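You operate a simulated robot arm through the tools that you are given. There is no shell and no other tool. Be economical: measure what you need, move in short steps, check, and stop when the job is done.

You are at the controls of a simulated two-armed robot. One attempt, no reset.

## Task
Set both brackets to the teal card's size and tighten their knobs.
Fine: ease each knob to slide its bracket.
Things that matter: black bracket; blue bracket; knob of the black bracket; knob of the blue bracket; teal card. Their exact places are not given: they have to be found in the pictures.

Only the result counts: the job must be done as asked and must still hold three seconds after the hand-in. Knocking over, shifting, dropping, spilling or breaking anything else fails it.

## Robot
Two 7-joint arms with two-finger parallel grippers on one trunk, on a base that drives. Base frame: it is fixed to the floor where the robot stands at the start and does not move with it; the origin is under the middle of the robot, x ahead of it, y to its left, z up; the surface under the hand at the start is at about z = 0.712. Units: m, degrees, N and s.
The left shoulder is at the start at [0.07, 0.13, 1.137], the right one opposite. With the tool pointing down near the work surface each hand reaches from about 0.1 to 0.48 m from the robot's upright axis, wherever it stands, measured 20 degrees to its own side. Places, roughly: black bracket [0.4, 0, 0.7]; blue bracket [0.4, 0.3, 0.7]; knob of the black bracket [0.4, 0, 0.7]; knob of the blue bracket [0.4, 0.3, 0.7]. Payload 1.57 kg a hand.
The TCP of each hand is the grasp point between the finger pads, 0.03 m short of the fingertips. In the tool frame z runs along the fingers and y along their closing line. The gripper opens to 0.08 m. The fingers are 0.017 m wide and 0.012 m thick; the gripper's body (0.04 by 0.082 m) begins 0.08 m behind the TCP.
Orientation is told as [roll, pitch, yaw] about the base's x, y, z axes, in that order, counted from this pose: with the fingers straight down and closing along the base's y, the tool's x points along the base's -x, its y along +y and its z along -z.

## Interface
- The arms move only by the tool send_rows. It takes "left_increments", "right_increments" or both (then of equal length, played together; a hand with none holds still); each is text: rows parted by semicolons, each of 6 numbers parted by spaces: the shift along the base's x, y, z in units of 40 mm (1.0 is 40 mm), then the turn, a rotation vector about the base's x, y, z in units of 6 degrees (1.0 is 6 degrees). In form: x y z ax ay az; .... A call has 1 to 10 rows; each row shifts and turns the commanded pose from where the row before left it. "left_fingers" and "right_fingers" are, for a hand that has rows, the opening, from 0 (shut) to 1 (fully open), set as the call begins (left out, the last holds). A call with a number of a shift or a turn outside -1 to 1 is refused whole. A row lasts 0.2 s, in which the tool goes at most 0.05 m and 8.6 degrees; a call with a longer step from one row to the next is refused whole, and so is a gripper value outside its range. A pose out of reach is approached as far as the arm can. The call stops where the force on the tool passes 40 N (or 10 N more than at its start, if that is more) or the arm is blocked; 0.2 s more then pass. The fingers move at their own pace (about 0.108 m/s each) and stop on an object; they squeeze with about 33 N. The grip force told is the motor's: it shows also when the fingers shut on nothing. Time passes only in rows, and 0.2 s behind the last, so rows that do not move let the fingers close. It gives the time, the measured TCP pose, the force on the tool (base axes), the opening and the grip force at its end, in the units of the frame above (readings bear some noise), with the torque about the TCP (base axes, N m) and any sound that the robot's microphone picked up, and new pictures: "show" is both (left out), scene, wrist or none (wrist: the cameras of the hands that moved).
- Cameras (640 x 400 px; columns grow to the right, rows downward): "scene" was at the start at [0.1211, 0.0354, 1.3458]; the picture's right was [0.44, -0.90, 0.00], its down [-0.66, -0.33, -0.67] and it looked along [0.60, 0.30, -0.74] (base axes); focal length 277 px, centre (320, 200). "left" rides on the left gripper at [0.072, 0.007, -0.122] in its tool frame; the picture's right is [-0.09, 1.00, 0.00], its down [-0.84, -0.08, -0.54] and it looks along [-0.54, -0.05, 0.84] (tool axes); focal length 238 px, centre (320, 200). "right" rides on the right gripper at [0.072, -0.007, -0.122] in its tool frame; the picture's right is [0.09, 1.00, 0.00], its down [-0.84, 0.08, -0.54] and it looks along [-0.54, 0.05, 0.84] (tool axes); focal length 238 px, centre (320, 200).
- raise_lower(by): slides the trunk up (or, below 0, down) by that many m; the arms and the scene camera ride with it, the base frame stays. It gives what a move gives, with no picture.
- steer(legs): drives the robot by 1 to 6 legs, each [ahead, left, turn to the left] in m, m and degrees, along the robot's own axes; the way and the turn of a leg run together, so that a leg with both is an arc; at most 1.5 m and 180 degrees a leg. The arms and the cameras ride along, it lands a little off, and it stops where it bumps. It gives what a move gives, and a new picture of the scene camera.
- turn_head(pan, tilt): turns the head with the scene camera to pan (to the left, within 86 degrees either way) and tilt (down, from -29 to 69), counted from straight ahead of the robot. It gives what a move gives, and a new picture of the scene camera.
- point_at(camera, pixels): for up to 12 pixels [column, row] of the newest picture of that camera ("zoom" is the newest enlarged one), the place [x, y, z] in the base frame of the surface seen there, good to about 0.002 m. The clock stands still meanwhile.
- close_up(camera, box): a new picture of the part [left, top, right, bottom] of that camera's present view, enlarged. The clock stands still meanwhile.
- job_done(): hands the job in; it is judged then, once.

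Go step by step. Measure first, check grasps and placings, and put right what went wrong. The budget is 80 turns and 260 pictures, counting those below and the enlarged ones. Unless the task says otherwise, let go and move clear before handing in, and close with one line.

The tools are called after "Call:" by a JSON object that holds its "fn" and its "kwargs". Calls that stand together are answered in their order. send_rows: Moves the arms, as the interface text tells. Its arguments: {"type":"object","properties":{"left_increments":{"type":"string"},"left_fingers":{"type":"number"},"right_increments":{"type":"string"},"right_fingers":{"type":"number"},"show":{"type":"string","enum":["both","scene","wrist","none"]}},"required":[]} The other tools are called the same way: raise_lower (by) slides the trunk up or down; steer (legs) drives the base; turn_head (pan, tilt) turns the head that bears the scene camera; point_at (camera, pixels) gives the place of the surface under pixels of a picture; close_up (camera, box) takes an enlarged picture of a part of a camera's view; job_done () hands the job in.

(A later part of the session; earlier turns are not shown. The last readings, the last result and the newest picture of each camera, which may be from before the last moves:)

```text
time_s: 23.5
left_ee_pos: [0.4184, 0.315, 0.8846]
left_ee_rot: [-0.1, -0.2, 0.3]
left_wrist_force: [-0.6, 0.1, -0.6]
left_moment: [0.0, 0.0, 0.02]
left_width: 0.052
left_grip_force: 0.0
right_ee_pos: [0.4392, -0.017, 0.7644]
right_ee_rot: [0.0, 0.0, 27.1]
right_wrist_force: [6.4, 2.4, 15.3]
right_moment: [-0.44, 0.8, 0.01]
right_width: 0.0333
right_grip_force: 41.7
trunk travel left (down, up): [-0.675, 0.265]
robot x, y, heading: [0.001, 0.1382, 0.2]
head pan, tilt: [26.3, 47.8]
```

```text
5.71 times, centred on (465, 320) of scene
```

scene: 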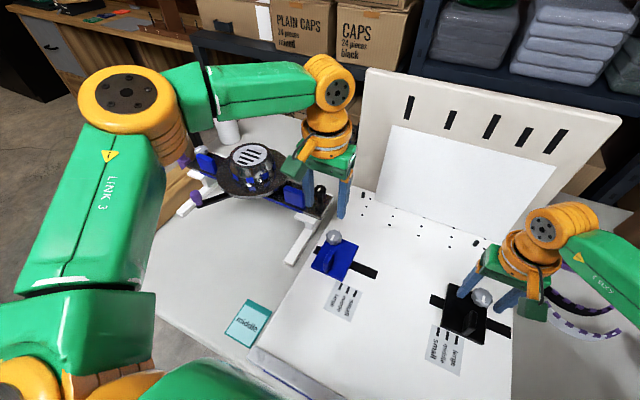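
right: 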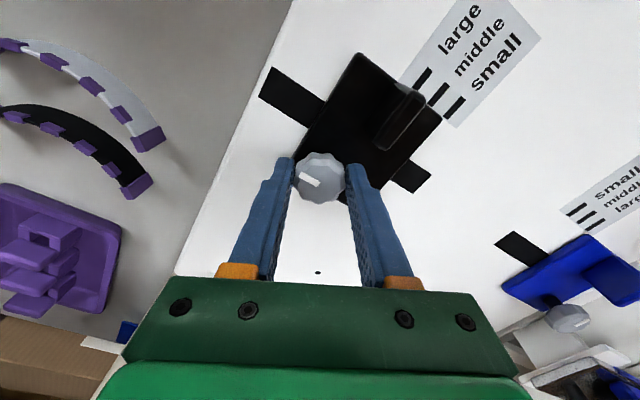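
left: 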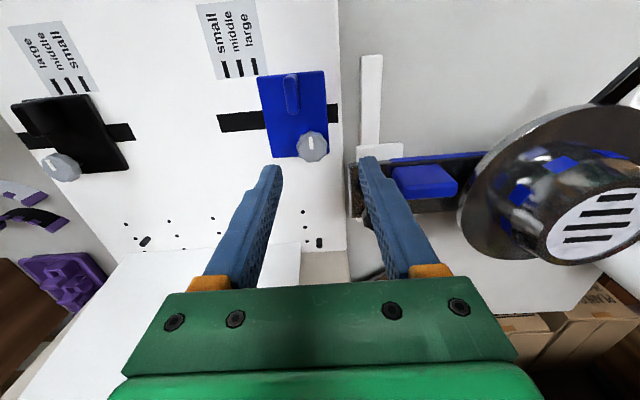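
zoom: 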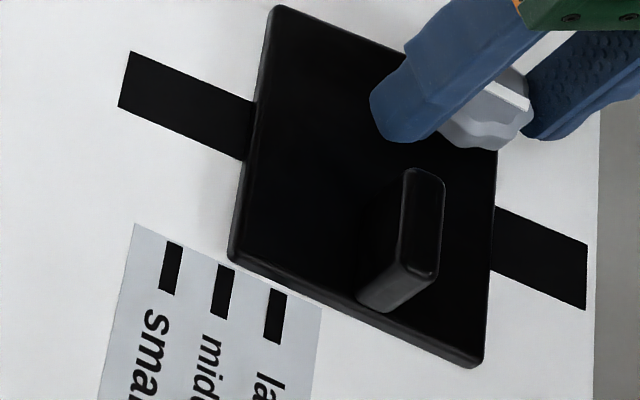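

Call:
{"fn": "point_at", "kwargs": {"camera": "zoom", "pixels": [[219, 265], [235, 271], [224, 290], [231, 255], [237, 240], [240, 215], [248, 165], [262, 80], [236, 228], [243, 200], [478, 360], [170, 268]]}}

Call:
{"fn": "close_up", "kwargs": {"camera": "scene", "box": [445, 320, 475, 345]}}

Call:
{"fn": "close_up", "kwargs": {"camera": "right", "box": [320, 30, 520, 170]}}

```text
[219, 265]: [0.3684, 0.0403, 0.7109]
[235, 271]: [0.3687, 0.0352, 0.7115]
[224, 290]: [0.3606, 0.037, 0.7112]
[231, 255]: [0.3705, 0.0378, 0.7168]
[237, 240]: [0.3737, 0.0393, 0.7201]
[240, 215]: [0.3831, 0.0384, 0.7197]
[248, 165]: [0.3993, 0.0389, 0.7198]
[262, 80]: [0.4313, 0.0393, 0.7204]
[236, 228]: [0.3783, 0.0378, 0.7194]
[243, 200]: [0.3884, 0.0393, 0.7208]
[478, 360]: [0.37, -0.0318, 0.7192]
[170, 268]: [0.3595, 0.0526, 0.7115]
```

```text
16.00 times, centred on (460, 332) of scene
```

zoom: 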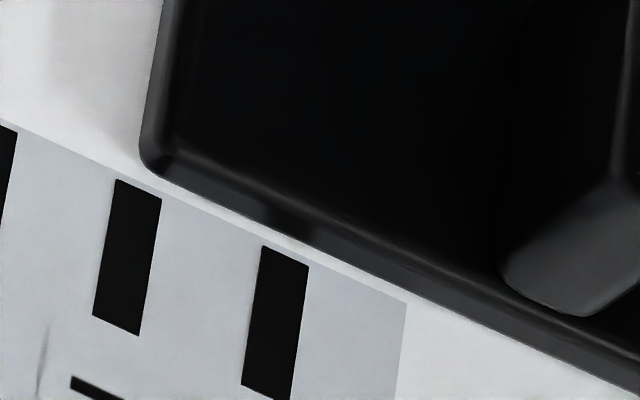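

```text
2.86 times, centred on (420, 100) of right
```

zoom: 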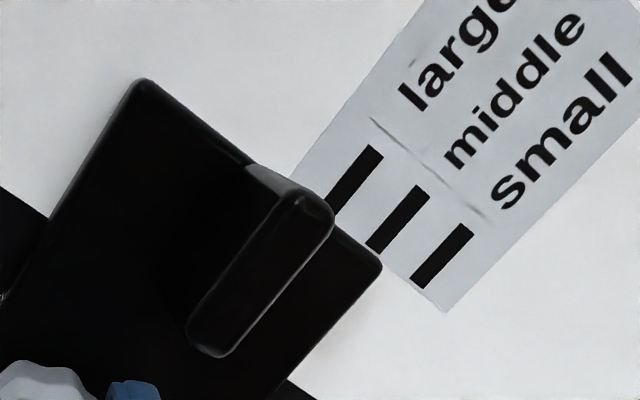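

The edge looks aligned with the middle mark in the 16× view; I'll measure precisely on floor points just next to the plate's foot and the mark's sides.

Call:
{"fn": "close_up", "kwargs": {"camera": "scene", "box": [445, 315, 475, 345]}}

Call:
{"fn": "point_at", "kwargs": {"camera": "zoom", "pixels": [[150, 220], [160, 160], [170, 120], [182, 40], [160, 220], [170, 160], [180, 120], [190, 60], [200, 60], [120, 280], [128, 282], [162, 290]]}}

```text
13.33 times, centred on (460, 330) of scene
```

zoom: 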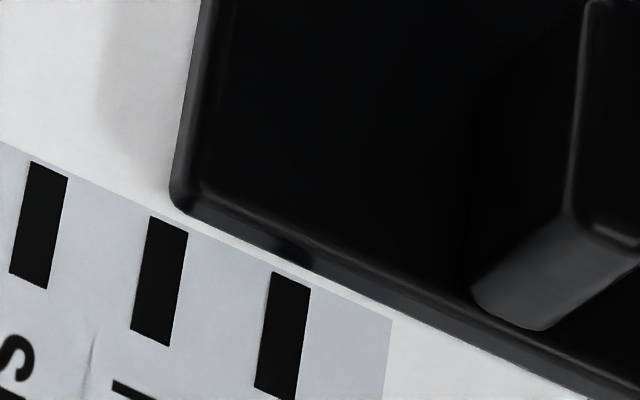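

```text
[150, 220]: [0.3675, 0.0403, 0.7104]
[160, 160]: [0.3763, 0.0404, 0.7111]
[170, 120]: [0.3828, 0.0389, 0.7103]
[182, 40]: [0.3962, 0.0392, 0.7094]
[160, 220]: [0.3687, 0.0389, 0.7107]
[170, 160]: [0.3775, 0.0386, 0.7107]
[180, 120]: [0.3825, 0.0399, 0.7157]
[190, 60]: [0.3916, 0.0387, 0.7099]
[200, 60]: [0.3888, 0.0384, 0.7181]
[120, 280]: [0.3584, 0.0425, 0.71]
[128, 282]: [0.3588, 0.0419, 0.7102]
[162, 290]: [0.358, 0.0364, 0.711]
```

Edge is within ~0.5 mm of the middle mark's centre (164 vs 168 px). Now tighten: clockwise ~96° holding position.

Call:
{"fn": "send_rows", "kwargs": {"right_increments": "0 -0.01 0 0 0 -1;0 0 0 0 0 -1;0 0 0 0 0 -1;0 0 0 0 0 -1;0 0 0 0 0 -1;0 0 0 0 0 -1;0 0 0 0 0 -1;0 0 0 0 0 -1", "show": "none"}}

Call:
{"fn": "send_rows", "kwargs": {"right_increments": "0 0 0 0 0 -1;0 0 0 0 0 -1;0 0 0 0 0 -1;0 0 0 0 0 -1;0 0 0 0 0 -1;0 0 0 0 0 -1;0 0 0 0 0 -1;0 0 0 0 0 -1", "show": "wrist"}}

Call:
{"fn": "close_up", "kwargs": {"camera": "scene", "box": [445, 315, 475, 345]}}

```text
time_s: 25.3
left_ee_pos: [0.4187, 0.3111, 0.8838]
left_ee_rot: [0.1, -0.3, 0.2]
left_wrist_force: [-0.7, -0.1, 0.3]
left_moment: [0.01, 0.02, 0.02]
left_width: 0.0521
left_grip_force: 0.0
right_ee_pos: [0.4385, -0.0179, 0.7638]
right_ee_rot: [0.0, 0.0, -21.0]
right_wrist_force: [-13.3, 3.2, -13.1]
right_moment: [-0.17, -0.01, 0.01]
right_width: 0.0338
right_grip_force: 41.4
trunk travel left (down, up): [-0.675, 0.265]
robot x, y, heading: [-0.0017, 0.1461, 0.0]
head pan, tilt: [26.3, 47.8]
```

```text
time_s: 27.1
left_ee_pos: [0.4199, 0.3132, 0.8843]
left_ee_rot: [0.0, -0.1, 0.2]
left_wrist_force: [-0.1, 0.1, 0.5]
left_moment: [0.0, 0.0, 0.03]
left_width: 0.0517
left_grip_force: 0.2
right_ee_pos: [0.4428, -0.0191, 0.7649]
right_ee_rot: [0.3, -0.1, -69.1]
right_wrist_force: [0.7, -3.8, -1.4]
right_moment: [-0.3, -0.06, 0.61]
right_width: 0.035
right_grip_force: 42.3
trunk travel left (down, up): [-0.675, 0.265]
robot x, y, heading: [0.0005, 0.1404, -0.2]
head pan, tilt: [26.3, 47.8]
```

right: 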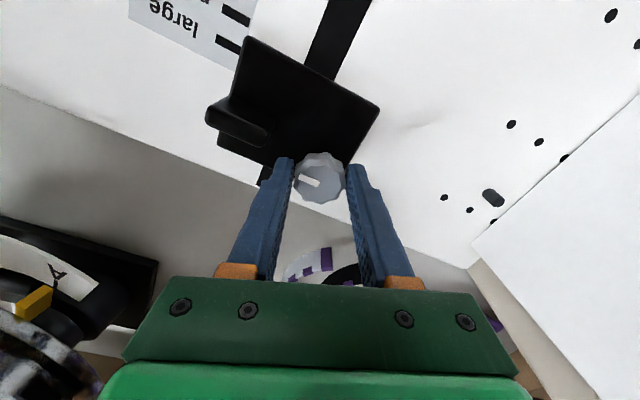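

```text
13.33 times, centred on (460, 330) of scene
```

zoom: 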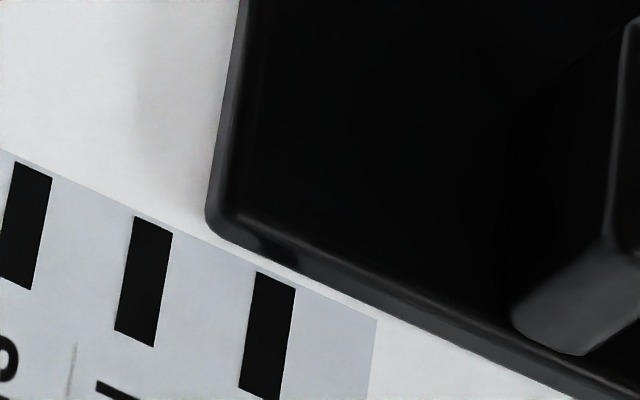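

Tight stop reached (torque 0.61, index back at ~0°), but the bracket crept ~6 mm past toward "large" during the turn because the knob sat off-centre in the fingers. Now it's centred, so I'll ease again and watch.

Call:
{"fn": "send_rows", "kwargs": {"right_increments": "0 0 0 0 0 1;0 0 0 0 0 1;0 0 0 0 0 1;0 0 0 0 0 1;0 0 0 0 0 1;0 0 0 0 0 1;0 0 0 0 0 1;0 0 0 0 0 1", "show": "none"}}

Call:
{"fn": "close_up", "kwargs": {"camera": "scene", "box": [445, 315, 475, 345]}}

Call:
{"fn": "send_rows", "kwargs": {"right_increments": "0 0 0 0 0 1;0 0 0 0 0 1;0 0 0 0 0 1;0 0 0 0 0 1;0 0 0 0 0 1;0 0 0 0 0 1", "show": "wrist"}}

Call:
{"fn": "close_up", "kwargs": {"camera": "scene", "box": [445, 315, 475, 345]}}

```text
time_s: 28.9
left_ee_pos: [0.4201, 0.3143, 0.8833]
left_ee_rot: [-0.2, -0.1, 0.2]
left_wrist_force: [0.2, -0.4, -1.2]
left_moment: [0.01, 0.02, 0.0]
left_width: 0.0521
left_grip_force: 0.0
right_ee_pos: [0.4402, -0.0155, 0.7647]
right_ee_rot: [0.1, 0.0, -20.8]
right_wrist_force: [17.2, 2.3, 18.3]
right_moment: [0.22, -0.29, -0.01]
right_width: 0.0348
right_grip_force: 42.1
trunk travel left (down, up): [-0.675, 0.265]
robot x, y, heading: [0.0007, 0.1399, 0.2]
head pan, tilt: [26.3, 47.8]
```

```text
13.33 times, centred on (460, 330) of scene
```

zoom: 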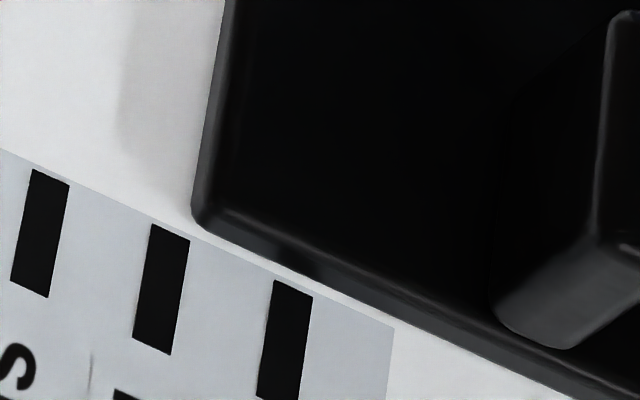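

```text
time_s: 30.3
left_ee_pos: [0.4184, 0.3133, 0.884]
left_ee_rot: [-0.1, 0.0, 0.2]
left_wrist_force: [0.8, -0.1, 0.5]
left_moment: [0.01, -0.01, 0.01]
left_width: 0.0522
left_grip_force: 0.0
right_ee_pos: [0.4409, -0.0175, 0.7648]
right_ee_rot: [0.1, 0.0, 15.2]
right_wrist_force: [16.4, -3.4, 21.0]
right_moment: [-0.04, -0.53, -0.04]
right_width: 0.0348
right_grip_force: 42.3
trunk travel left (down, up): [-0.675, 0.265]
robot x, y, heading: [0.0018, 0.1409, 0.1]
head pan, tilt: [26.3, 47.8]
```

right: 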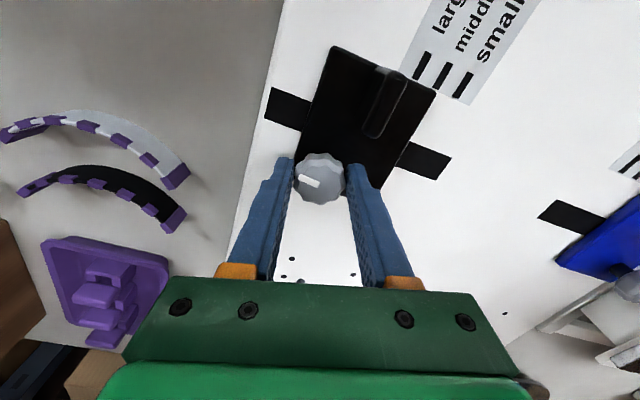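

```text
13.33 times, centred on (460, 330) of scene
```

zoom: 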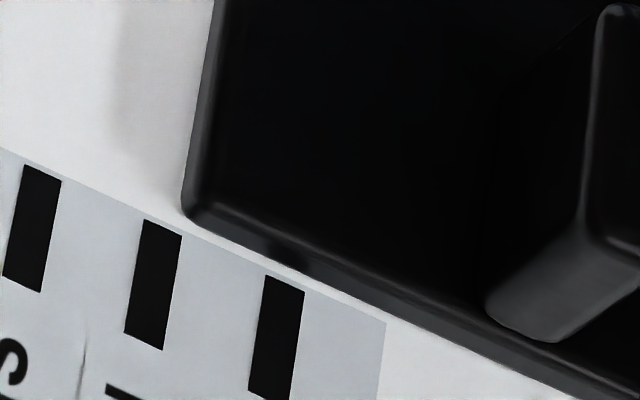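

Now eased (~78°). Edge is ~2 mm beyond the mark and the turn-back tends to drag it −4 mm, so I'll pre-shift +6 mm, turn part-way, and check before final tightening.

Call:
{"fn": "send_rows", "kwargs": {"right_increments": "0 0.05 0 0 0 0;0 0.05 0 0 0 0;0 0.05 0 0 0 0;0 0 0 0 0 0;0 0 0 0 0 -1;0 0 0 0 0 -1;0 0 0 0 0 -1;0 0 0 0 0 -1", "show": "none"}}

Call:
{"fn": "close_up", "kwargs": {"camera": "scene", "box": [445, 315, 475, 345]}}

```text
time_s: 32.1
left_ee_pos: [0.4206, 0.3132, 0.8837]
left_ee_rot: [-0.2, -0.1, 0.2]
left_wrist_force: [-0.1, -0.3, 0.4]
left_moment: [0.0, -0.02, 0.0]
left_width: 0.052
left_grip_force: 0.1
right_ee_pos: [0.4407, -0.0112, 0.764]
right_ee_rot: [0.0, 0.0, -9.0]
right_wrist_force: [12.9, 3.0, 17.2]
right_moment: [0.14, 0.63, 0.03]
right_width: 0.0346
right_grip_force: 41.7
trunk travel left (down, up): [-0.675, 0.265]
robot x, y, heading: [0.0037, 0.1414, 0.2]
head pan, tilt: [26.3, 47.8]
```

```text
13.33 times, centred on (460, 330) of scene
```

zoom: 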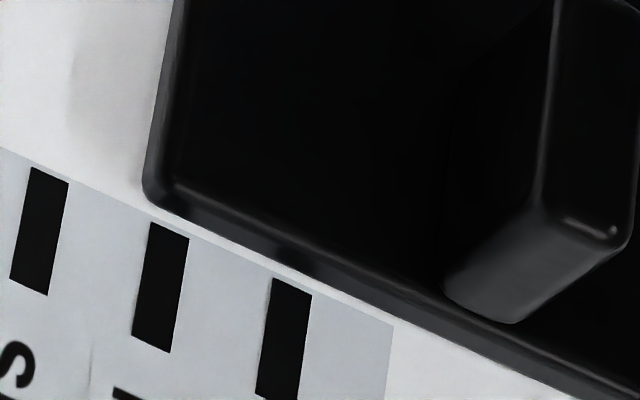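

Edge is ~4 mm short of the mark (toward small) as intended. Continue clockwise 30° and check.

Call:
{"fn": "send_rows", "kwargs": {"right_increments": "0 0 0 0 0 -1;0 0 0 0 0 -1;0 0 0 0 0 -1;0 0 0 0 0 -1;0 0 0 0 0 -1", "show": "none"}}

Call:
{"fn": "close_up", "kwargs": {"camera": "scene", "box": [445, 315, 475, 345]}}

```text
time_s: 33.3
left_ee_pos: [0.421, 0.3135, 0.8834]
left_ee_rot: [-0.1, -0.1, 0.2]
left_wrist_force: [0.4, 0.3, 0.0]
left_moment: [0.03, 0.0, 0.02]
left_width: 0.0517
left_grip_force: 0.1
right_ee_pos: [0.4415, -0.0114, 0.7643]
right_ee_rot: [0.1, -0.1, -39.0]
right_wrist_force: [15.4, 2.4, 17.1]
right_moment: [0.19, -0.09, 0.04]
right_width: 0.0349
right_grip_force: 42.4
trunk travel left (down, up): [-0.675, 0.265]
robot x, y, heading: [0.0009, 0.1404, 0.0]
head pan, tilt: [26.3, 47.8]
```

```text
13.33 times, centred on (460, 330) of scene
```

zoom: 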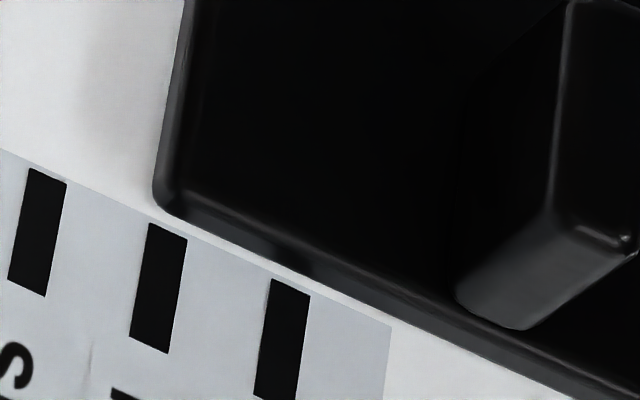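

Call:
{"fn": "send_rows", "kwargs": {"right_increments": "0 0 0 0 0 -1;0 0 0 0 0 -1;0 0 0 0 0 -1;0 0 0 0 0 -1;0 0 0 0 0 -1", "show": "wrist"}}

Call:
{"fn": "close_up", "kwargs": {"camera": "scene", "box": [445, 315, 475, 345]}}

```text
time_s: 34.5
left_ee_pos: [0.4208, 0.3154, 0.8822]
left_ee_rot: [-0.2, 0.2, 0.2]
left_wrist_force: [-0.4, 0.1, 0.7]
left_moment: [-0.01, -0.02, 0.02]
left_width: 0.0521
left_grip_force: 0.2
right_ee_pos: [0.4415, -0.0101, 0.765]
right_ee_rot: [0.0, -0.2, -68.9]
right_wrist_force: [20.3, 4.7, 19.3]
right_moment: [0.36, -0.59, 0.56]
right_width: 0.0351
right_grip_force: 41.8
trunk travel left (down, up): [-0.675, 0.265]
robot x, y, heading: [0.0009, 0.1391, 0.1]
head pan, tilt: [26.3, 47.8]
```

right: 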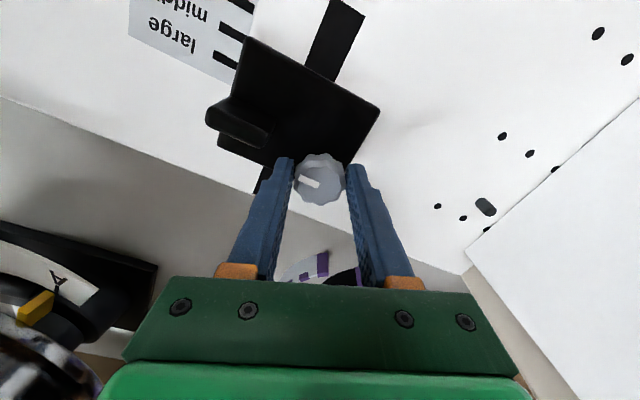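

```text
13.33 times, centred on (460, 330) of scene
```

zoom: 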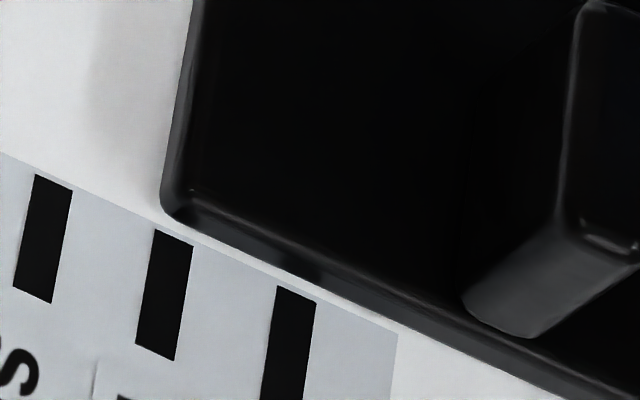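

Tight again, but edge is ~2.6 mm short of the mark; residual side loads (20 N) show a strained grip. While it's tight, I'll open and re-centre the hand on the knob.

Call:
{"fn": "send_rows", "kwargs": {"right_increments": "0 0 0 0 0 0;0 0 0 0 0 0;0 0 0 0 0 0", "right_fingers": 0.6, "show": "wrist"}}

Call:
{"fn": "close_up", "kwargs": {"camera": "right", "box": [260, 130, 380, 220]}}

Call:
{"fn": "point_at", "kwargs": {"camera": "right", "pixels": [[320, 160], [320, 195], [305, 180], [335, 180], [320, 180], [282, 160], [357, 168]]}}

Call:
{"fn": "close_up", "kwargs": {"camera": "scene", "box": [445, 315, 475, 345]}}

```text
time_s: 35.3
left_ee_pos: [0.4192, 0.3115, 0.8847]
left_ee_rot: [-0.1, -0.2, 0.1]
left_wrist_force: [-0.5, -0.2, 0.5]
left_moment: [0.01, -0.04, 0.03]
left_width: 0.0521
left_grip_force: 0.1
right_ee_pos: [0.4386, -0.0124, 0.764]
right_ee_rot: [-0.1, 0.0, -68.9]
right_wrist_force: [0.4, 0.0, -0.1]
right_moment: [0.02, -0.01, 0.02]
right_width: 0.0481
right_grip_force: 0.1
trunk travel left (down, up): [-0.675, 0.265]
robot x, y, heading: [0.0002, 0.1371, -0.2]
head pan, tilt: [26.3, 47.8]
```

right: 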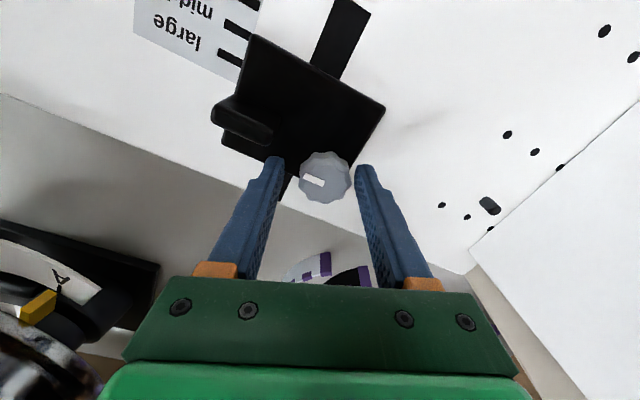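

```text
4.44 times, centred on (320, 175) of right
```

zoom: 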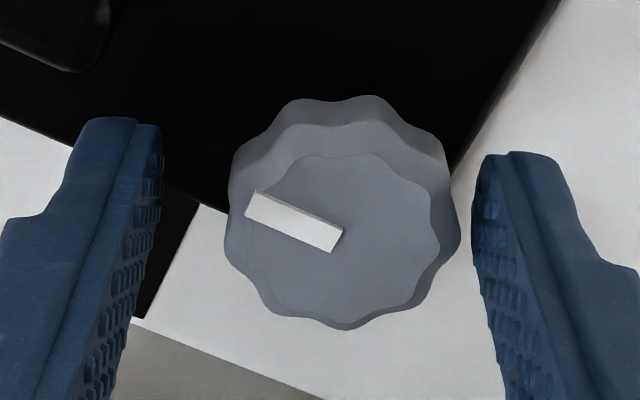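

```text
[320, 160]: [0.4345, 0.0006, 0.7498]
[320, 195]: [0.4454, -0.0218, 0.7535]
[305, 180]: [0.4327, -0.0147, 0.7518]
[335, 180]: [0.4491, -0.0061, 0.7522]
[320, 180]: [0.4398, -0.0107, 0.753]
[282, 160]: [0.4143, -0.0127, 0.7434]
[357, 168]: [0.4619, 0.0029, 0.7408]
```

```text
13.33 times, centred on (460, 330) of scene
```

zoom: 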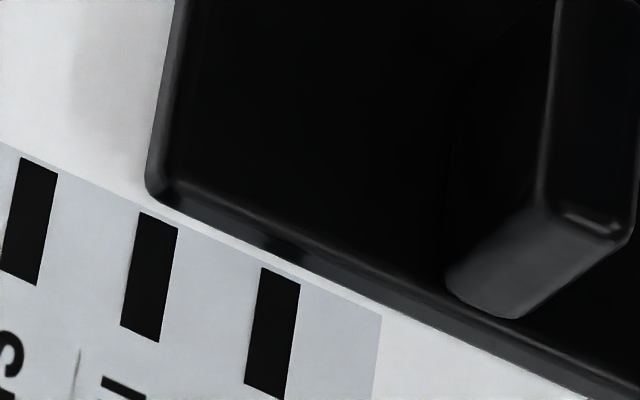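

The pictures show the knob actually centred at about (0.442, −0.013): my hand was ~3.5 mm off in x, which caused the dragging. Shift there and look again.

Call:
{"fn": "send_rows", "kwargs": {"right_increments": "0.09 -0.02 0 0 0 0;0 0 0 0 0 0", "show": "wrist"}}

Call:
{"fn": "close_up", "kwargs": {"camera": "right", "box": [260, 135, 380, 210]}}

```text
time_s: 35.9
left_ee_pos: [0.4207, 0.3118, 0.8839]
left_ee_rot: [0.0, 0.0, 0.3]
left_wrist_force: [-0.2, 0.3, -0.1]
left_moment: [-0.01, 0.01, 0.03]
left_width: 0.052
left_grip_force: 0.0
right_ee_pos: [0.4441, -0.0121, 0.7645]
right_ee_rot: [0.1, 0.0, -68.9]
right_wrist_force: [-0.6, 0.0, 0.1]
right_moment: [0.01, 0.01, -0.01]
right_width: 0.0478
right_grip_force: 0.0
trunk travel left (down, up): [-0.675, 0.265]
robot x, y, heading: [0.0012, 0.1394, 0.3]
head pan, tilt: [26.3, 47.8]
```

right: 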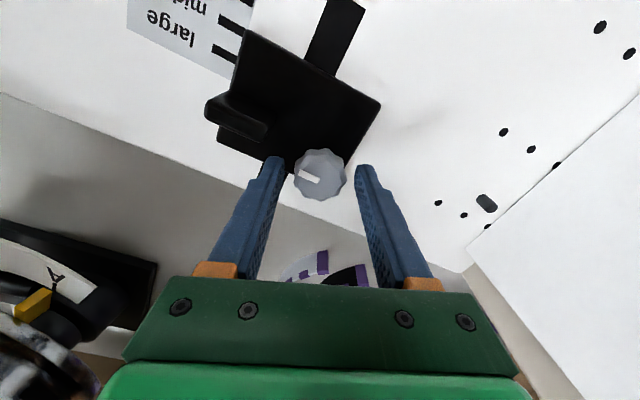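

```text
5.33 times, centred on (320, 172) of right
```

zoom: 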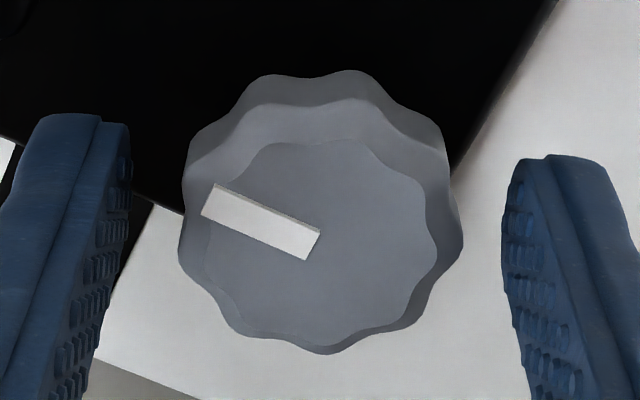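

Now centred (face centre ≈ (320,180)). Grip and ease CCW 84°.

Call:
{"fn": "send_rows", "kwargs": {"right_increments": "0 0 0 0 0 0;0 0 0 0 0 0;0 0 0 0 0 0", "right_fingers": 0, "show": "none"}}

Call:
{"fn": "send_rows", "kwargs": {"right_increments": "0 0 0 0 0 1;0 0 0 0 0 1;0 0 0 0 0 1;0 0 0 0 0 1;0 0 0 0 0 1;0 0 0 0 0 1;0 0 0 0 0 1;0 0 0 0 0 1;0 0 0 0 0 1;0 0 0 0 0 1", "show": "none"}}

Call:
{"fn": "send_rows", "kwargs": {"right_increments": "0 0 0 0 0 1;0 0 0 0 0 1;0 0 0 0 0 1;0 0 0 0 0 0", "show": "none"}}

Call:
{"fn": "close_up", "kwargs": {"camera": "scene", "box": [445, 315, 475, 345]}}

```text
time_s: 36.7
left_ee_pos: [0.4191, 0.3127, 0.8846]
left_ee_rot: [0.0, -0.1, 0.2]
left_wrist_force: [-0.1, 0.4, 0.3]
left_moment: [-0.01, 0.0, -0.03]
left_width: 0.0518
left_grip_force: 0.0
right_ee_pos: [0.4438, -0.0132, 0.7652]
right_ee_rot: [0.1, 0.0, -69.0]
right_wrist_force: [-1.0, -0.6, 0.9]
right_moment: [0.01, 0.07, 0.06]
right_width: 0.0352
right_grip_force: 41.7
trunk travel left (down, up): [-0.675, 0.265]
robot x, y, heading: [-0.0002, 0.1378, -0.1]
head pan, tilt: [26.3, 47.8]
```

```text
time_s: 38.9
left_ee_pos: [0.4191, 0.3142, 0.884]
left_ee_rot: [-0.1, -0.2, 0.2]
left_wrist_force: [-0.6, 0.4, 0.7]
left_moment: [-0.01, 0.0, 0.02]
left_width: 0.052
left_grip_force: 0.0
right_ee_pos: [0.4434, -0.0125, 0.7652]
right_ee_rot: [0.0, -0.1, -8.9]
right_wrist_force: [6.2, -0.3, 11.3]
right_moment: [-0.18, -0.52, 0.0]
right_width: 0.0349
right_grip_force: 42.0
trunk travel left (down, up): [-0.675, 0.265]
robot x, y, heading: [-0.0016, 0.1387, 0.2]
head pan, tilt: [26.3, 47.8]
```

```text
time_s: 39.9
left_ee_pos: [0.4196, 0.3132, 0.8843]
left_ee_rot: [-0.1, -0.1, 0.3]
left_wrist_force: [0.2, 0.1, 0.5]
left_moment: [0.02, 0.0, 0.01]
left_width: 0.0521
left_grip_force: 0.1
right_ee_pos: [0.4433, -0.0131, 0.7653]
right_ee_rot: [0.0, 0.0, 9.2]
right_wrist_force: [7.0, -0.6, 10.7]
right_moment: [0.02, -0.22, -0.01]
right_width: 0.0351
right_grip_force: 42.3
trunk travel left (down, up): [-0.675, 0.265]
robot x, y, heading: [0.0003, 0.1397, 0.2]
head pan, tilt: [26.3, 47.8]
```

```text
13.33 times, centred on (460, 330) of scene
```

zoom: 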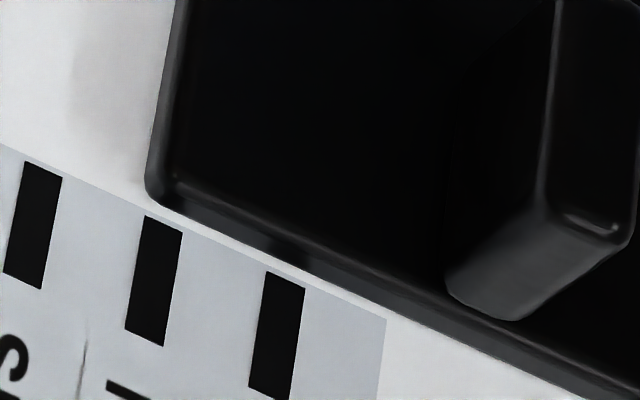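

No drag this time. Edge 138 vs mark centre 163 px → 3.2 mm to go; move −3.2 mm.

Call:
{"fn": "send_rows", "kwargs": {"right_increments": "0 -0.04 0 0 0 0;0 -0.04 0 0 0 0;0 0 0 0 0 0;0 0 0 0 0 0", "show": "none"}}

Call:
{"fn": "close_up", "kwargs": {"camera": "scene", "box": [445, 315, 475, 345]}}

```text
time_s: 40.9
left_ee_pos: [0.4206, 0.3144, 0.8847]
left_ee_rot: [0.0, 0.0, 0.2]
left_wrist_force: [-0.2, 0.3, -0.7]
left_moment: [0.04, 0.03, 0.04]
left_width: 0.0521
left_grip_force: 0.1
right_ee_pos: [0.4436, -0.0151, 0.7654]
right_ee_rot: [0.0, 0.1, 9.2]
right_wrist_force: [7.2, 2.2, 6.6]
right_moment: [0.17, -0.41, 0.01]
right_width: 0.0349
right_grip_force: 41.5
trunk travel left (down, up): [-0.675, 0.265]
robot x, y, heading: [0.0017, 0.1429, 0.1]
head pan, tilt: [26.3, 47.8]
```

```text
13.33 times, centred on (460, 330) of scene
```

zoom: 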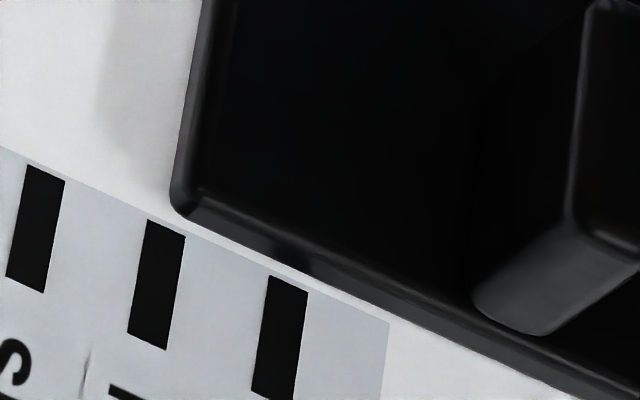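

Aligned (164 vs 166 px). Tighten clockwise, checking part-way.

Call:
{"fn": "send_rows", "kwargs": {"right_increments": "0 0 0 0 0 -1;0 0 0 0 0 -1;0 0 0 0 0 -1;0 0 0 0 0 -1;0 0 0 0 0 -1;0 0 0 0 0 -1;0 0 0 0 0 -1", "show": "none"}}

Call:
{"fn": "close_up", "kwargs": {"camera": "scene", "box": [445, 315, 475, 345]}}

```text
time_s: 42.5
left_ee_pos: [0.4199, 0.3138, 0.8845]
left_ee_rot: [-0.1, -0.1, 0.2]
left_wrist_force: [0.4, 0.2, -0.1]
left_moment: [0.01, 0.02, 0.04]
left_width: 0.0519
left_grip_force: 0.0
right_ee_pos: [0.444, -0.0161, 0.7637]
right_ee_rot: [0.0, 0.0, -33.0]
right_wrist_force: [3.2, 2.4, 8.0]
right_moment: [0.25, 0.32, -0.01]
right_width: 0.0347
right_grip_force: 42.0
trunk travel left (down, up): [-0.675, 0.265]
robot x, y, heading: [0.0003, 0.139, 0.1]
head pan, tilt: [26.3, 47.8]
```

```text
13.33 times, centred on (460, 330) of scene
```

zoom: 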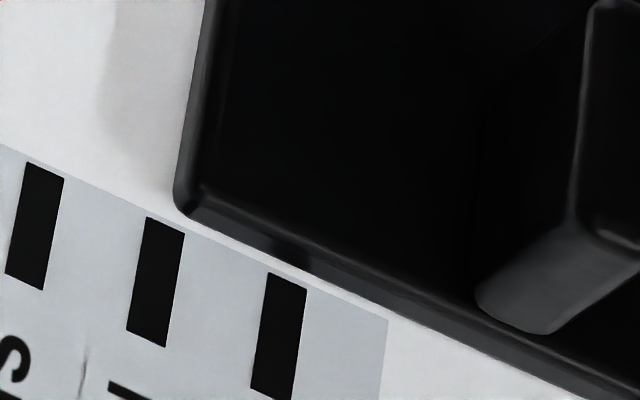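

Still aligned (167 vs 165). Finish tightening to the stop.

Call:
{"fn": "send_rows", "kwargs": {"right_increments": "0 0 0 0 0 -1;0 0 0 0 0 -1;0 0 0 0 0 -1;0 0 0 0 0 -1;0 0 0 0 0 -1;0 0 0 0 0 -1;0 0 0 0 0 -1;0 0 0 0 0 0", "show": "wrist"}}

Call:
{"fn": "close_up", "kwargs": {"camera": "scene", "box": [445, 315, 475, 345]}}

```text
time_s: 44.3
left_ee_pos: [0.4188, 0.3123, 0.8846]
left_ee_rot: [-0.1, -0.2, 0.2]
left_wrist_force: [0.5, 0.4, -0.3]
left_moment: [-0.03, 0.0, -0.02]
left_width: 0.0518
left_grip_force: 0.0
right_ee_pos: [0.4427, -0.0161, 0.7644]
right_ee_rot: [0.0, -0.1, -75.0]
right_wrist_force: [-1.1, 0.2, 1.0]
right_moment: [-0.14, 0.0, 0.46]
right_width: 0.0348
right_grip_force: 42.1
trunk travel left (down, up): [-0.675, 0.265]
robot x, y, heading: [-0.0017, 0.1407, -0.0]
head pan, tilt: [26.3, 47.8]
```

right: 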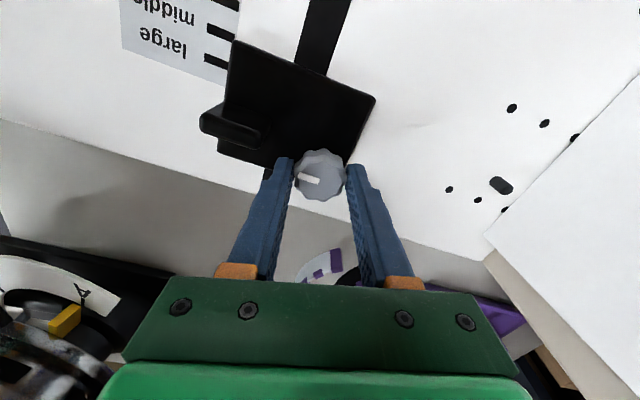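

```text
13.33 times, centred on (460, 330) of scene
```

zoom: 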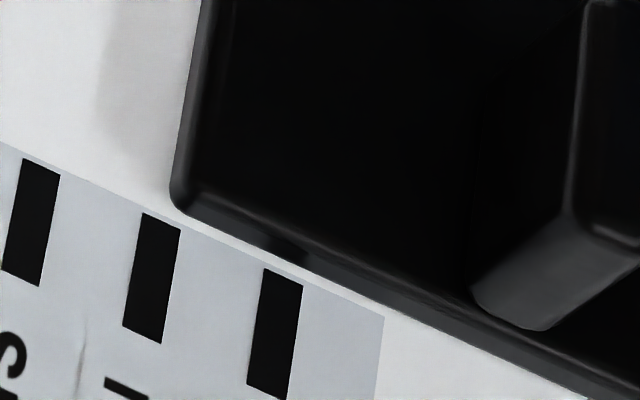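

Black bracket is on "middle" (164 vs 161 px ≈0.4 mm) and tight (torque 0.46 at the stop). Release and lift, raise the left hand too.

Call:
{"fn": "send_rows", "kwargs": {"right_increments": "0 0 0 0 0 0;0 0 0 0 0 0;0 0 0.6 0 0 0;0 0 0.9 0 0 0;0 0 0.9 0 0 1;0 0 0.9 0 0 1;0 0 0.5 0 0 1;0 0 0 0 0 1;0 0 0 0 0 1;0 0 0 0 0 1", "left_increments": "0 0 0 0 0 0;0 0 0 0 0 0;0 0 0.9 0 0 0;0 0 0.9 0 0 0;-0.5 0 0.8 0 0 0;-0.5 0 0.8 0 0 0;-0.5 0 0.8 0 0 0;-0.5 0 0 0 0 0;0 0 0 0 0 0;0 0 0 0 0 0", "right_fingers": 0.65, "show": "scene"}}

Call:
{"fn": "send_rows", "kwargs": {"right_increments": "0 0 0 0 0 1;0 0 0 0 0 1;0 0 0 0 0 1;0 0 0 0 0 1;0 0 0 0 0 1;0 0 0 0 0 1;0 0 0 0 0 0.5", "show": "scene"}}

Call:
{"fn": "close_up", "kwargs": {"camera": "scene", "box": [420, 270, 520, 370]}}

```text
time_s: 46.5
left_ee_pos: [0.3323, 0.3127, 1.0484]
left_ee_rot: [0.0, -0.1, 0.3]
left_wrist_force: [-0.7, -0.1, 0.8]
left_moment: [-0.02, -0.01, 0.01]
left_width: 0.0519
left_grip_force: 0.0
left hand out of reach, approached as far as the arm can: row 4
right_ee_pos: [0.4432, -0.0157, 0.9176]
right_ee_rot: [0.1, 0.0, -38.8]
right_wrist_force: [-0.3, -0.3, -0.5]
right_moment: [0.01, -0.01, 0.0]
right_width: 0.0521
right_grip_force: 0.1
trunk travel left (down, up): [-0.675, 0.265]
robot x, y, heading: [-0.0023, 0.1401, 0.0]
head pan, tilt: [26.3, 47.8]
```

scene: 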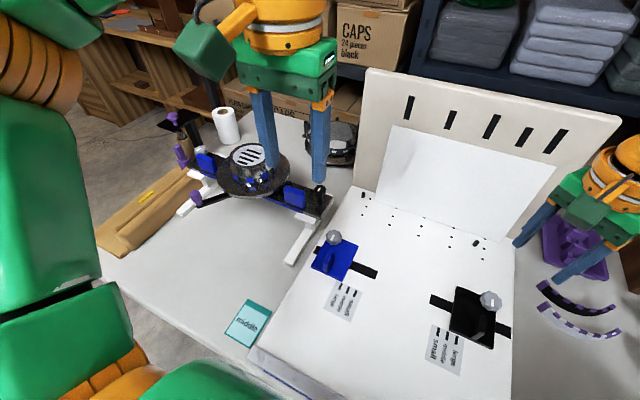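

```text
time_s: 48.1
left_ee_pos: [0.3332, 0.3125, 1.0493]
left_ee_rot: [0.1, -0.2, 0.2]
left_wrist_force: [-1.2, -0.4, 0.0]
left_moment: [0.01, 0.0, 0.01]
left_width: 0.0521
left_grip_force: 0.0
right_ee_pos: [0.4429, -0.0177, 0.9164]
right_ee_rot: [0.1, 0.0, 0.2]
right_wrist_force: [-0.4, -0.3, 0.6]
right_moment: [-0.02, 0.01, -0.02]
right_width: 0.0519
right_grip_force: 0.1
trunk travel left (down, up): [-0.675, 0.265]
robot x, y, heading: [-0.0026, 0.1394, 0.2]
head pan, tilt: [26.3, 47.8]
```

scene: 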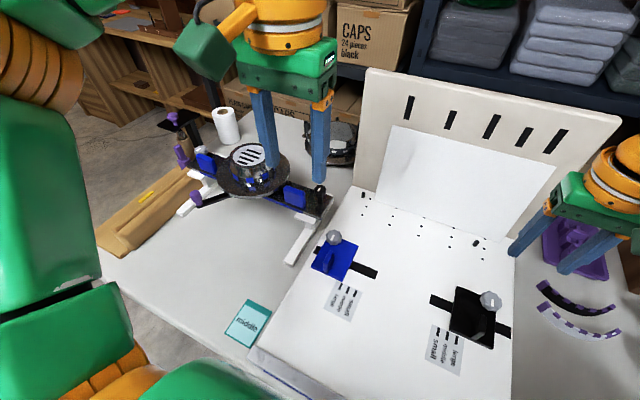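

```text
4.00 times, centred on (470, 320) of scene
```

zoom: 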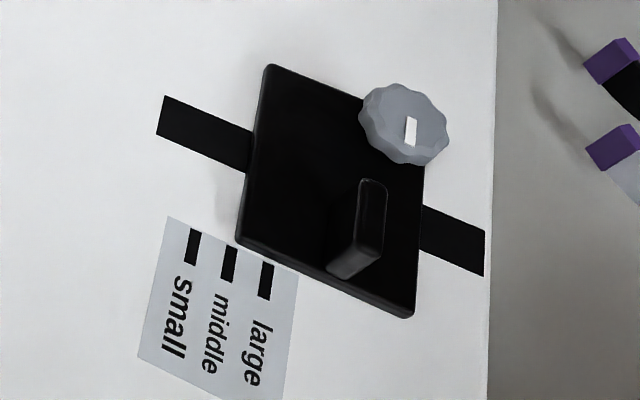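

Black bracket sits on the middle mark with its knob index back at the tight position. Now drive left ~0.3 m so the right hand serves the blue bracket.

Call:
{"fn": "point_at", "kwargs": {"camera": "zoom", "pixels": [[404, 122], [375, 115], [435, 130], [410, 95], [400, 150]]}}

Call:
{"fn": "steer", "kwargs": {"legs": [[0, 0.298, 0]]}}

```text
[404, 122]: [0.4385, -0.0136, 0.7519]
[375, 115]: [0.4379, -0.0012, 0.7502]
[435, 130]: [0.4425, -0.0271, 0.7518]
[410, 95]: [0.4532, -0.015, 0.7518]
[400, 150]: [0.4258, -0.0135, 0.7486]
```

```text
time_s: 50.1
left_ee_pos: [0.3315, 0.6041, 1.049]
left_ee_rot: [0.1, -0.1, 0.3]
left_wrist_force: [-0.2, 0.5, -0.6]
left_moment: [-0.01, 0.0, 0.01]
left_width: 0.0522
left_grip_force: 0.0
right_ee_pos: [0.4435, 0.2758, 0.916]
right_ee_rot: [0.2, 0.1, 0.2]
right_wrist_force: [-0.3, -0.2, -0.3]
right_moment: [-0.02, 0.03, -0.02]
right_width: 0.0519
right_grip_force: 0.1
trunk travel left (down, up): [-0.675, 0.265]
robot x, y, heading: [-0.0011, 0.4331, 0.2]
head pan, tilt: [26.3, 47.8]
```

scene: 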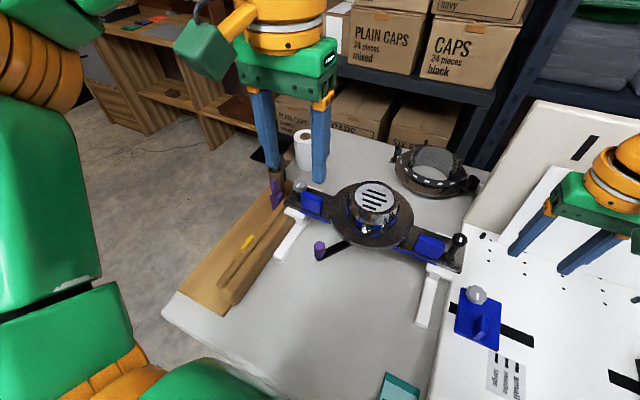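

Good. Turn the head toward the blue bracket, and take its knob's place.

Call:
{"fn": "turn_head", "kwargs": {"pan": -10, "tilt": 55}}

```text
time_s: 51.1
left_ee_pos: [0.3338, 0.6041, 1.0493]
left_ee_rot: [0.0, -0.1, 0.2]
left_wrist_force: [-0.1, -0.3, -0.5]
left_moment: [-0.02, 0.0, -0.03]
left_width: 0.0518
left_grip_force: 0.0
right_ee_pos: [0.4427, 0.2764, 0.9151]
right_ee_rot: [0.1, 0.0, 0.3]
right_wrist_force: [-0.2, 0.1, -0.5]
right_moment: [0.0, 0.0, -0.02]
right_width: 0.052
right_grip_force: 0.1
trunk travel left (down, up): [-0.675, 0.265]
robot x, y, heading: [0.0031, 0.432, 0.3]
head pan, tilt: [-10.0, 55.0]
```

scene: 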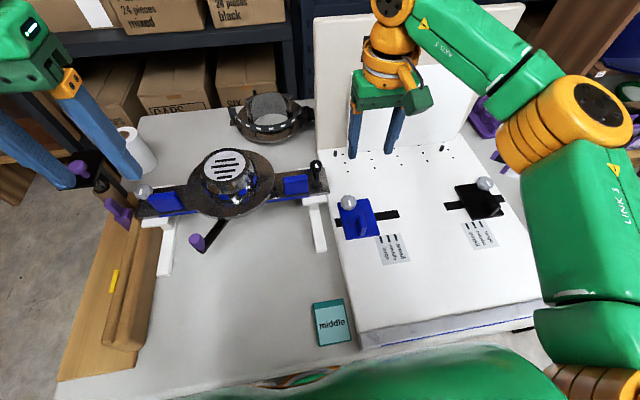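

Call:
{"fn": "close_up", "kwargs": {"camera": "scene", "box": [320, 185, 420, 275]}}

Call:
{"fn": "close_up", "kwargs": {"camera": "right", "box": [260, 90, 400, 180]}}

Call:
{"fn": "send_rows", "kwargs": {"right_increments": "0 0.55 0 0 0 0;0 0 0 0 0 0", "show": "wrist"}}

```text
4.44 times, centred on (370, 230) of scene
```

zoom: 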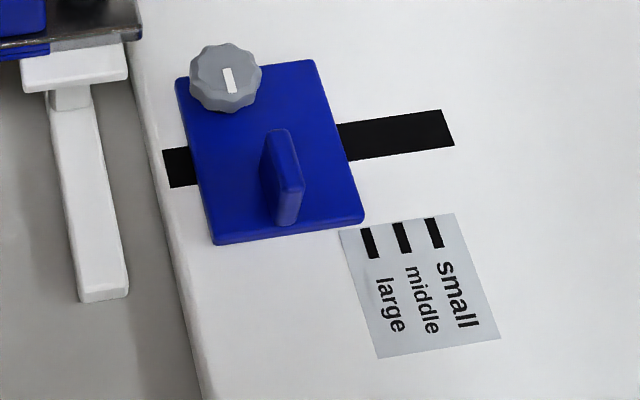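

```text
4.44 times, centred on (330, 135) of right
```

zoom: 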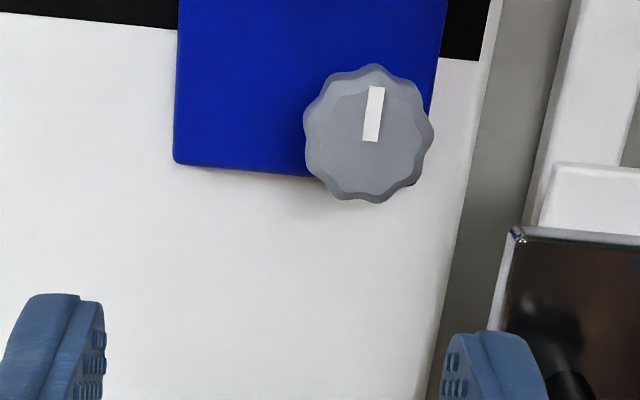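

```text
time_s: 51.7
left_ee_pos: [0.331, 0.6052, 1.0486]
left_ee_rot: [0.0, -0.1, 0.3]
left_wrist_force: [0.8, -1.6, 0.4]
left_moment: [0.01, 0.04, -0.02]
left_width: 0.0519
left_grip_force: 0.1
right_ee_pos: [0.4441, 0.2988, 0.9151]
right_ee_rot: [0.1, 0.0, 0.2]
right_wrist_force: [0.7, 0.2, 0.8]
right_moment: [0.01, 0.0, -0.01]
right_width: 0.052
right_grip_force: 0.1
trunk travel left (down, up): [-0.675, 0.265]
robot x, y, heading: [-0.0009, 0.4302, 0.2]
head pan, tilt: [-10.0, 55.0]
```

right: 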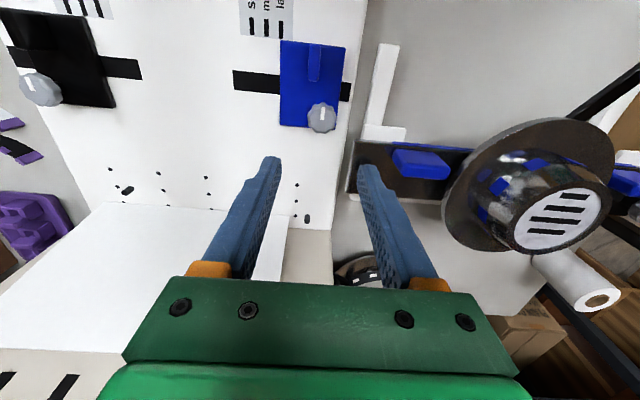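

Knob at (321,118) against the expected (320,120): well aligned. Descend to TCP z≈0.765 with opening 0.58.

Call:
{"fn": "send_rows", "kwargs": {"right_increments": "-0.02 0 -0.75 0 0 0;-0.02 0 -0.75 0 0 0;0 0 -0.75 0 0 0;0 0 -0.75 0 0 0;0 0 -0.75 0 0 0;0 0 0 0 0 0", "right_fingers": 0.58, "show": "both"}}

Call:
{"fn": "close_up", "kwargs": {"camera": "right", "box": [260, 135, 380, 210]}}

```text
time_s: 53.1
left_ee_pos: [0.333, 0.6052, 1.0493]
left_ee_rot: [0.0, -0.1, 0.3]
left_wrist_force: [-0.9, 0.6, -0.6]
left_moment: [0.01, -0.01, -0.02]
left_width: 0.052
left_grip_force: 0.0
right_ee_pos: [0.4403, 0.298, 0.7663]
right_ee_rot: [0.2, 0.1, 0.1]
right_wrist_force: [-0.2, 0.2, -0.5]
right_moment: [0.01, 0.02, 0.01]
right_width: 0.0464
right_grip_force: 0.0
trunk travel left (down, up): [-0.675, 0.265]
robot x, y, heading: [0.0008, 0.4325, 0.1]
head pan, tilt: [-10.0, 55.0]
```

scene: 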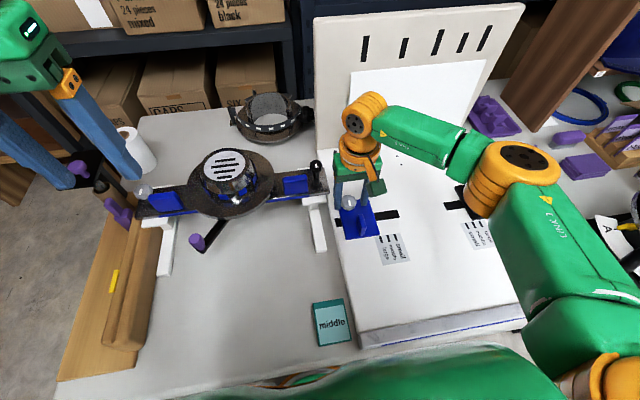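
right: 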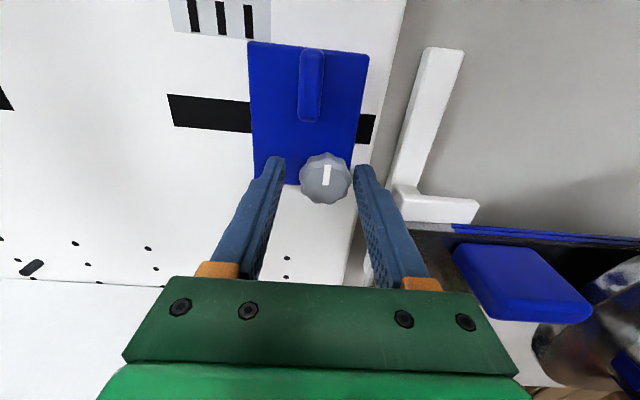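

```text
5.33 times, centred on (320, 172) of right
```

zoom: 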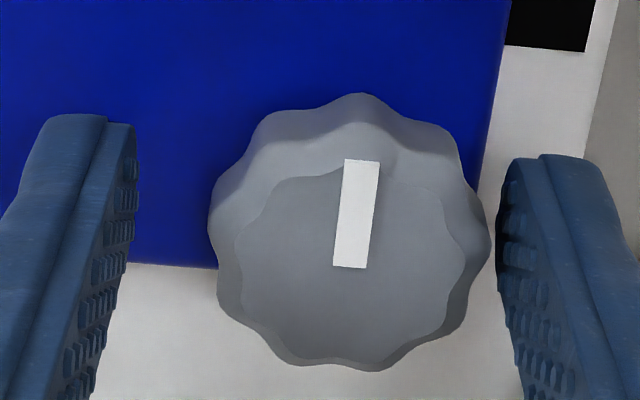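

Knob appears ~3 mm right and ~3 mm down of centre; shift +x 3 mm, +y 3.3 mm, then turn the open hand clockwise 66° ready to ease.

Call:
{"fn": "send_rows", "kwargs": {"right_increments": "0.07 0.083 0 0 0 0;0 0 0 0 0 -1;0 0 0 0 0 -1;0 0 0 0 0 -1;0 0 0 0 0 -1;0 0 0 0 0 -1;0 0 0 0 0 -1;0 0 0 0 0 -1;0 0 0 0 0 -1", "show": "none"}}

Call:
{"fn": "send_rows", "kwargs": {"right_increments": "0 0 0 0 0 -1;0 0 0 0 0 -1;0 0 0 0 0 -1;0 0 0 0 0 0", "show": "none"}}

Call:
{"fn": "close_up", "kwargs": {"camera": "right", "box": [260, 135, 380, 210]}}

```text
time_s: 55.1
left_ee_pos: [0.3323, 0.6052, 1.0494]
left_ee_rot: [0.0, -0.1, 0.3]
left_wrist_force: [0.6, 0.5, 0.5]
left_moment: [0.03, 0.02, -0.02]
left_width: 0.0521
left_grip_force: 0.2
right_ee_pos: [0.4449, 0.3012, 0.7666]
right_ee_rot: [0.1, 0.0, -47.9]
right_wrist_force: [0.6, -0.1, -0.9]
right_moment: [0.02, 0.02, 0.04]
right_width: 0.0464
right_grip_force: 0.1
trunk travel left (down, up): [-0.675, 0.265]
robot x, y, heading: [0.0003, 0.4292, 0.3]
head pan, tilt: [-10.0, 55.0]
```

```text
time_s: 56.1
left_ee_pos: [0.3317, 0.6046, 1.0496]
left_ee_rot: [0.0, -0.1, 0.3]
left_wrist_force: [0.9, -0.8, 0.3]
left_moment: [0.02, 0.0, 0.01]
left_width: 0.0522
left_grip_force: 0.0
right_ee_pos: [0.4437, 0.3016, 0.7652]
right_ee_rot: [0.1, 0.0, -65.9]
right_wrist_force: [0.8, 0.3, 0.3]
right_moment: [-0.01, -0.03, 0.0]
right_width: 0.0463
right_grip_force: 0.1
trunk travel left (down, up): [-0.675, 0.265]
robot x, y, heading: [-0.0012, 0.4292, 0.1]
head pan, tilt: [-10.0, 55.0]
```

```text
5.33 times, centred on (320, 172) of right
```

zoom: 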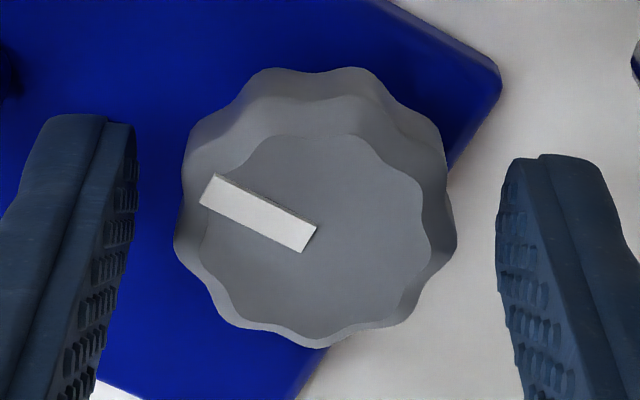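

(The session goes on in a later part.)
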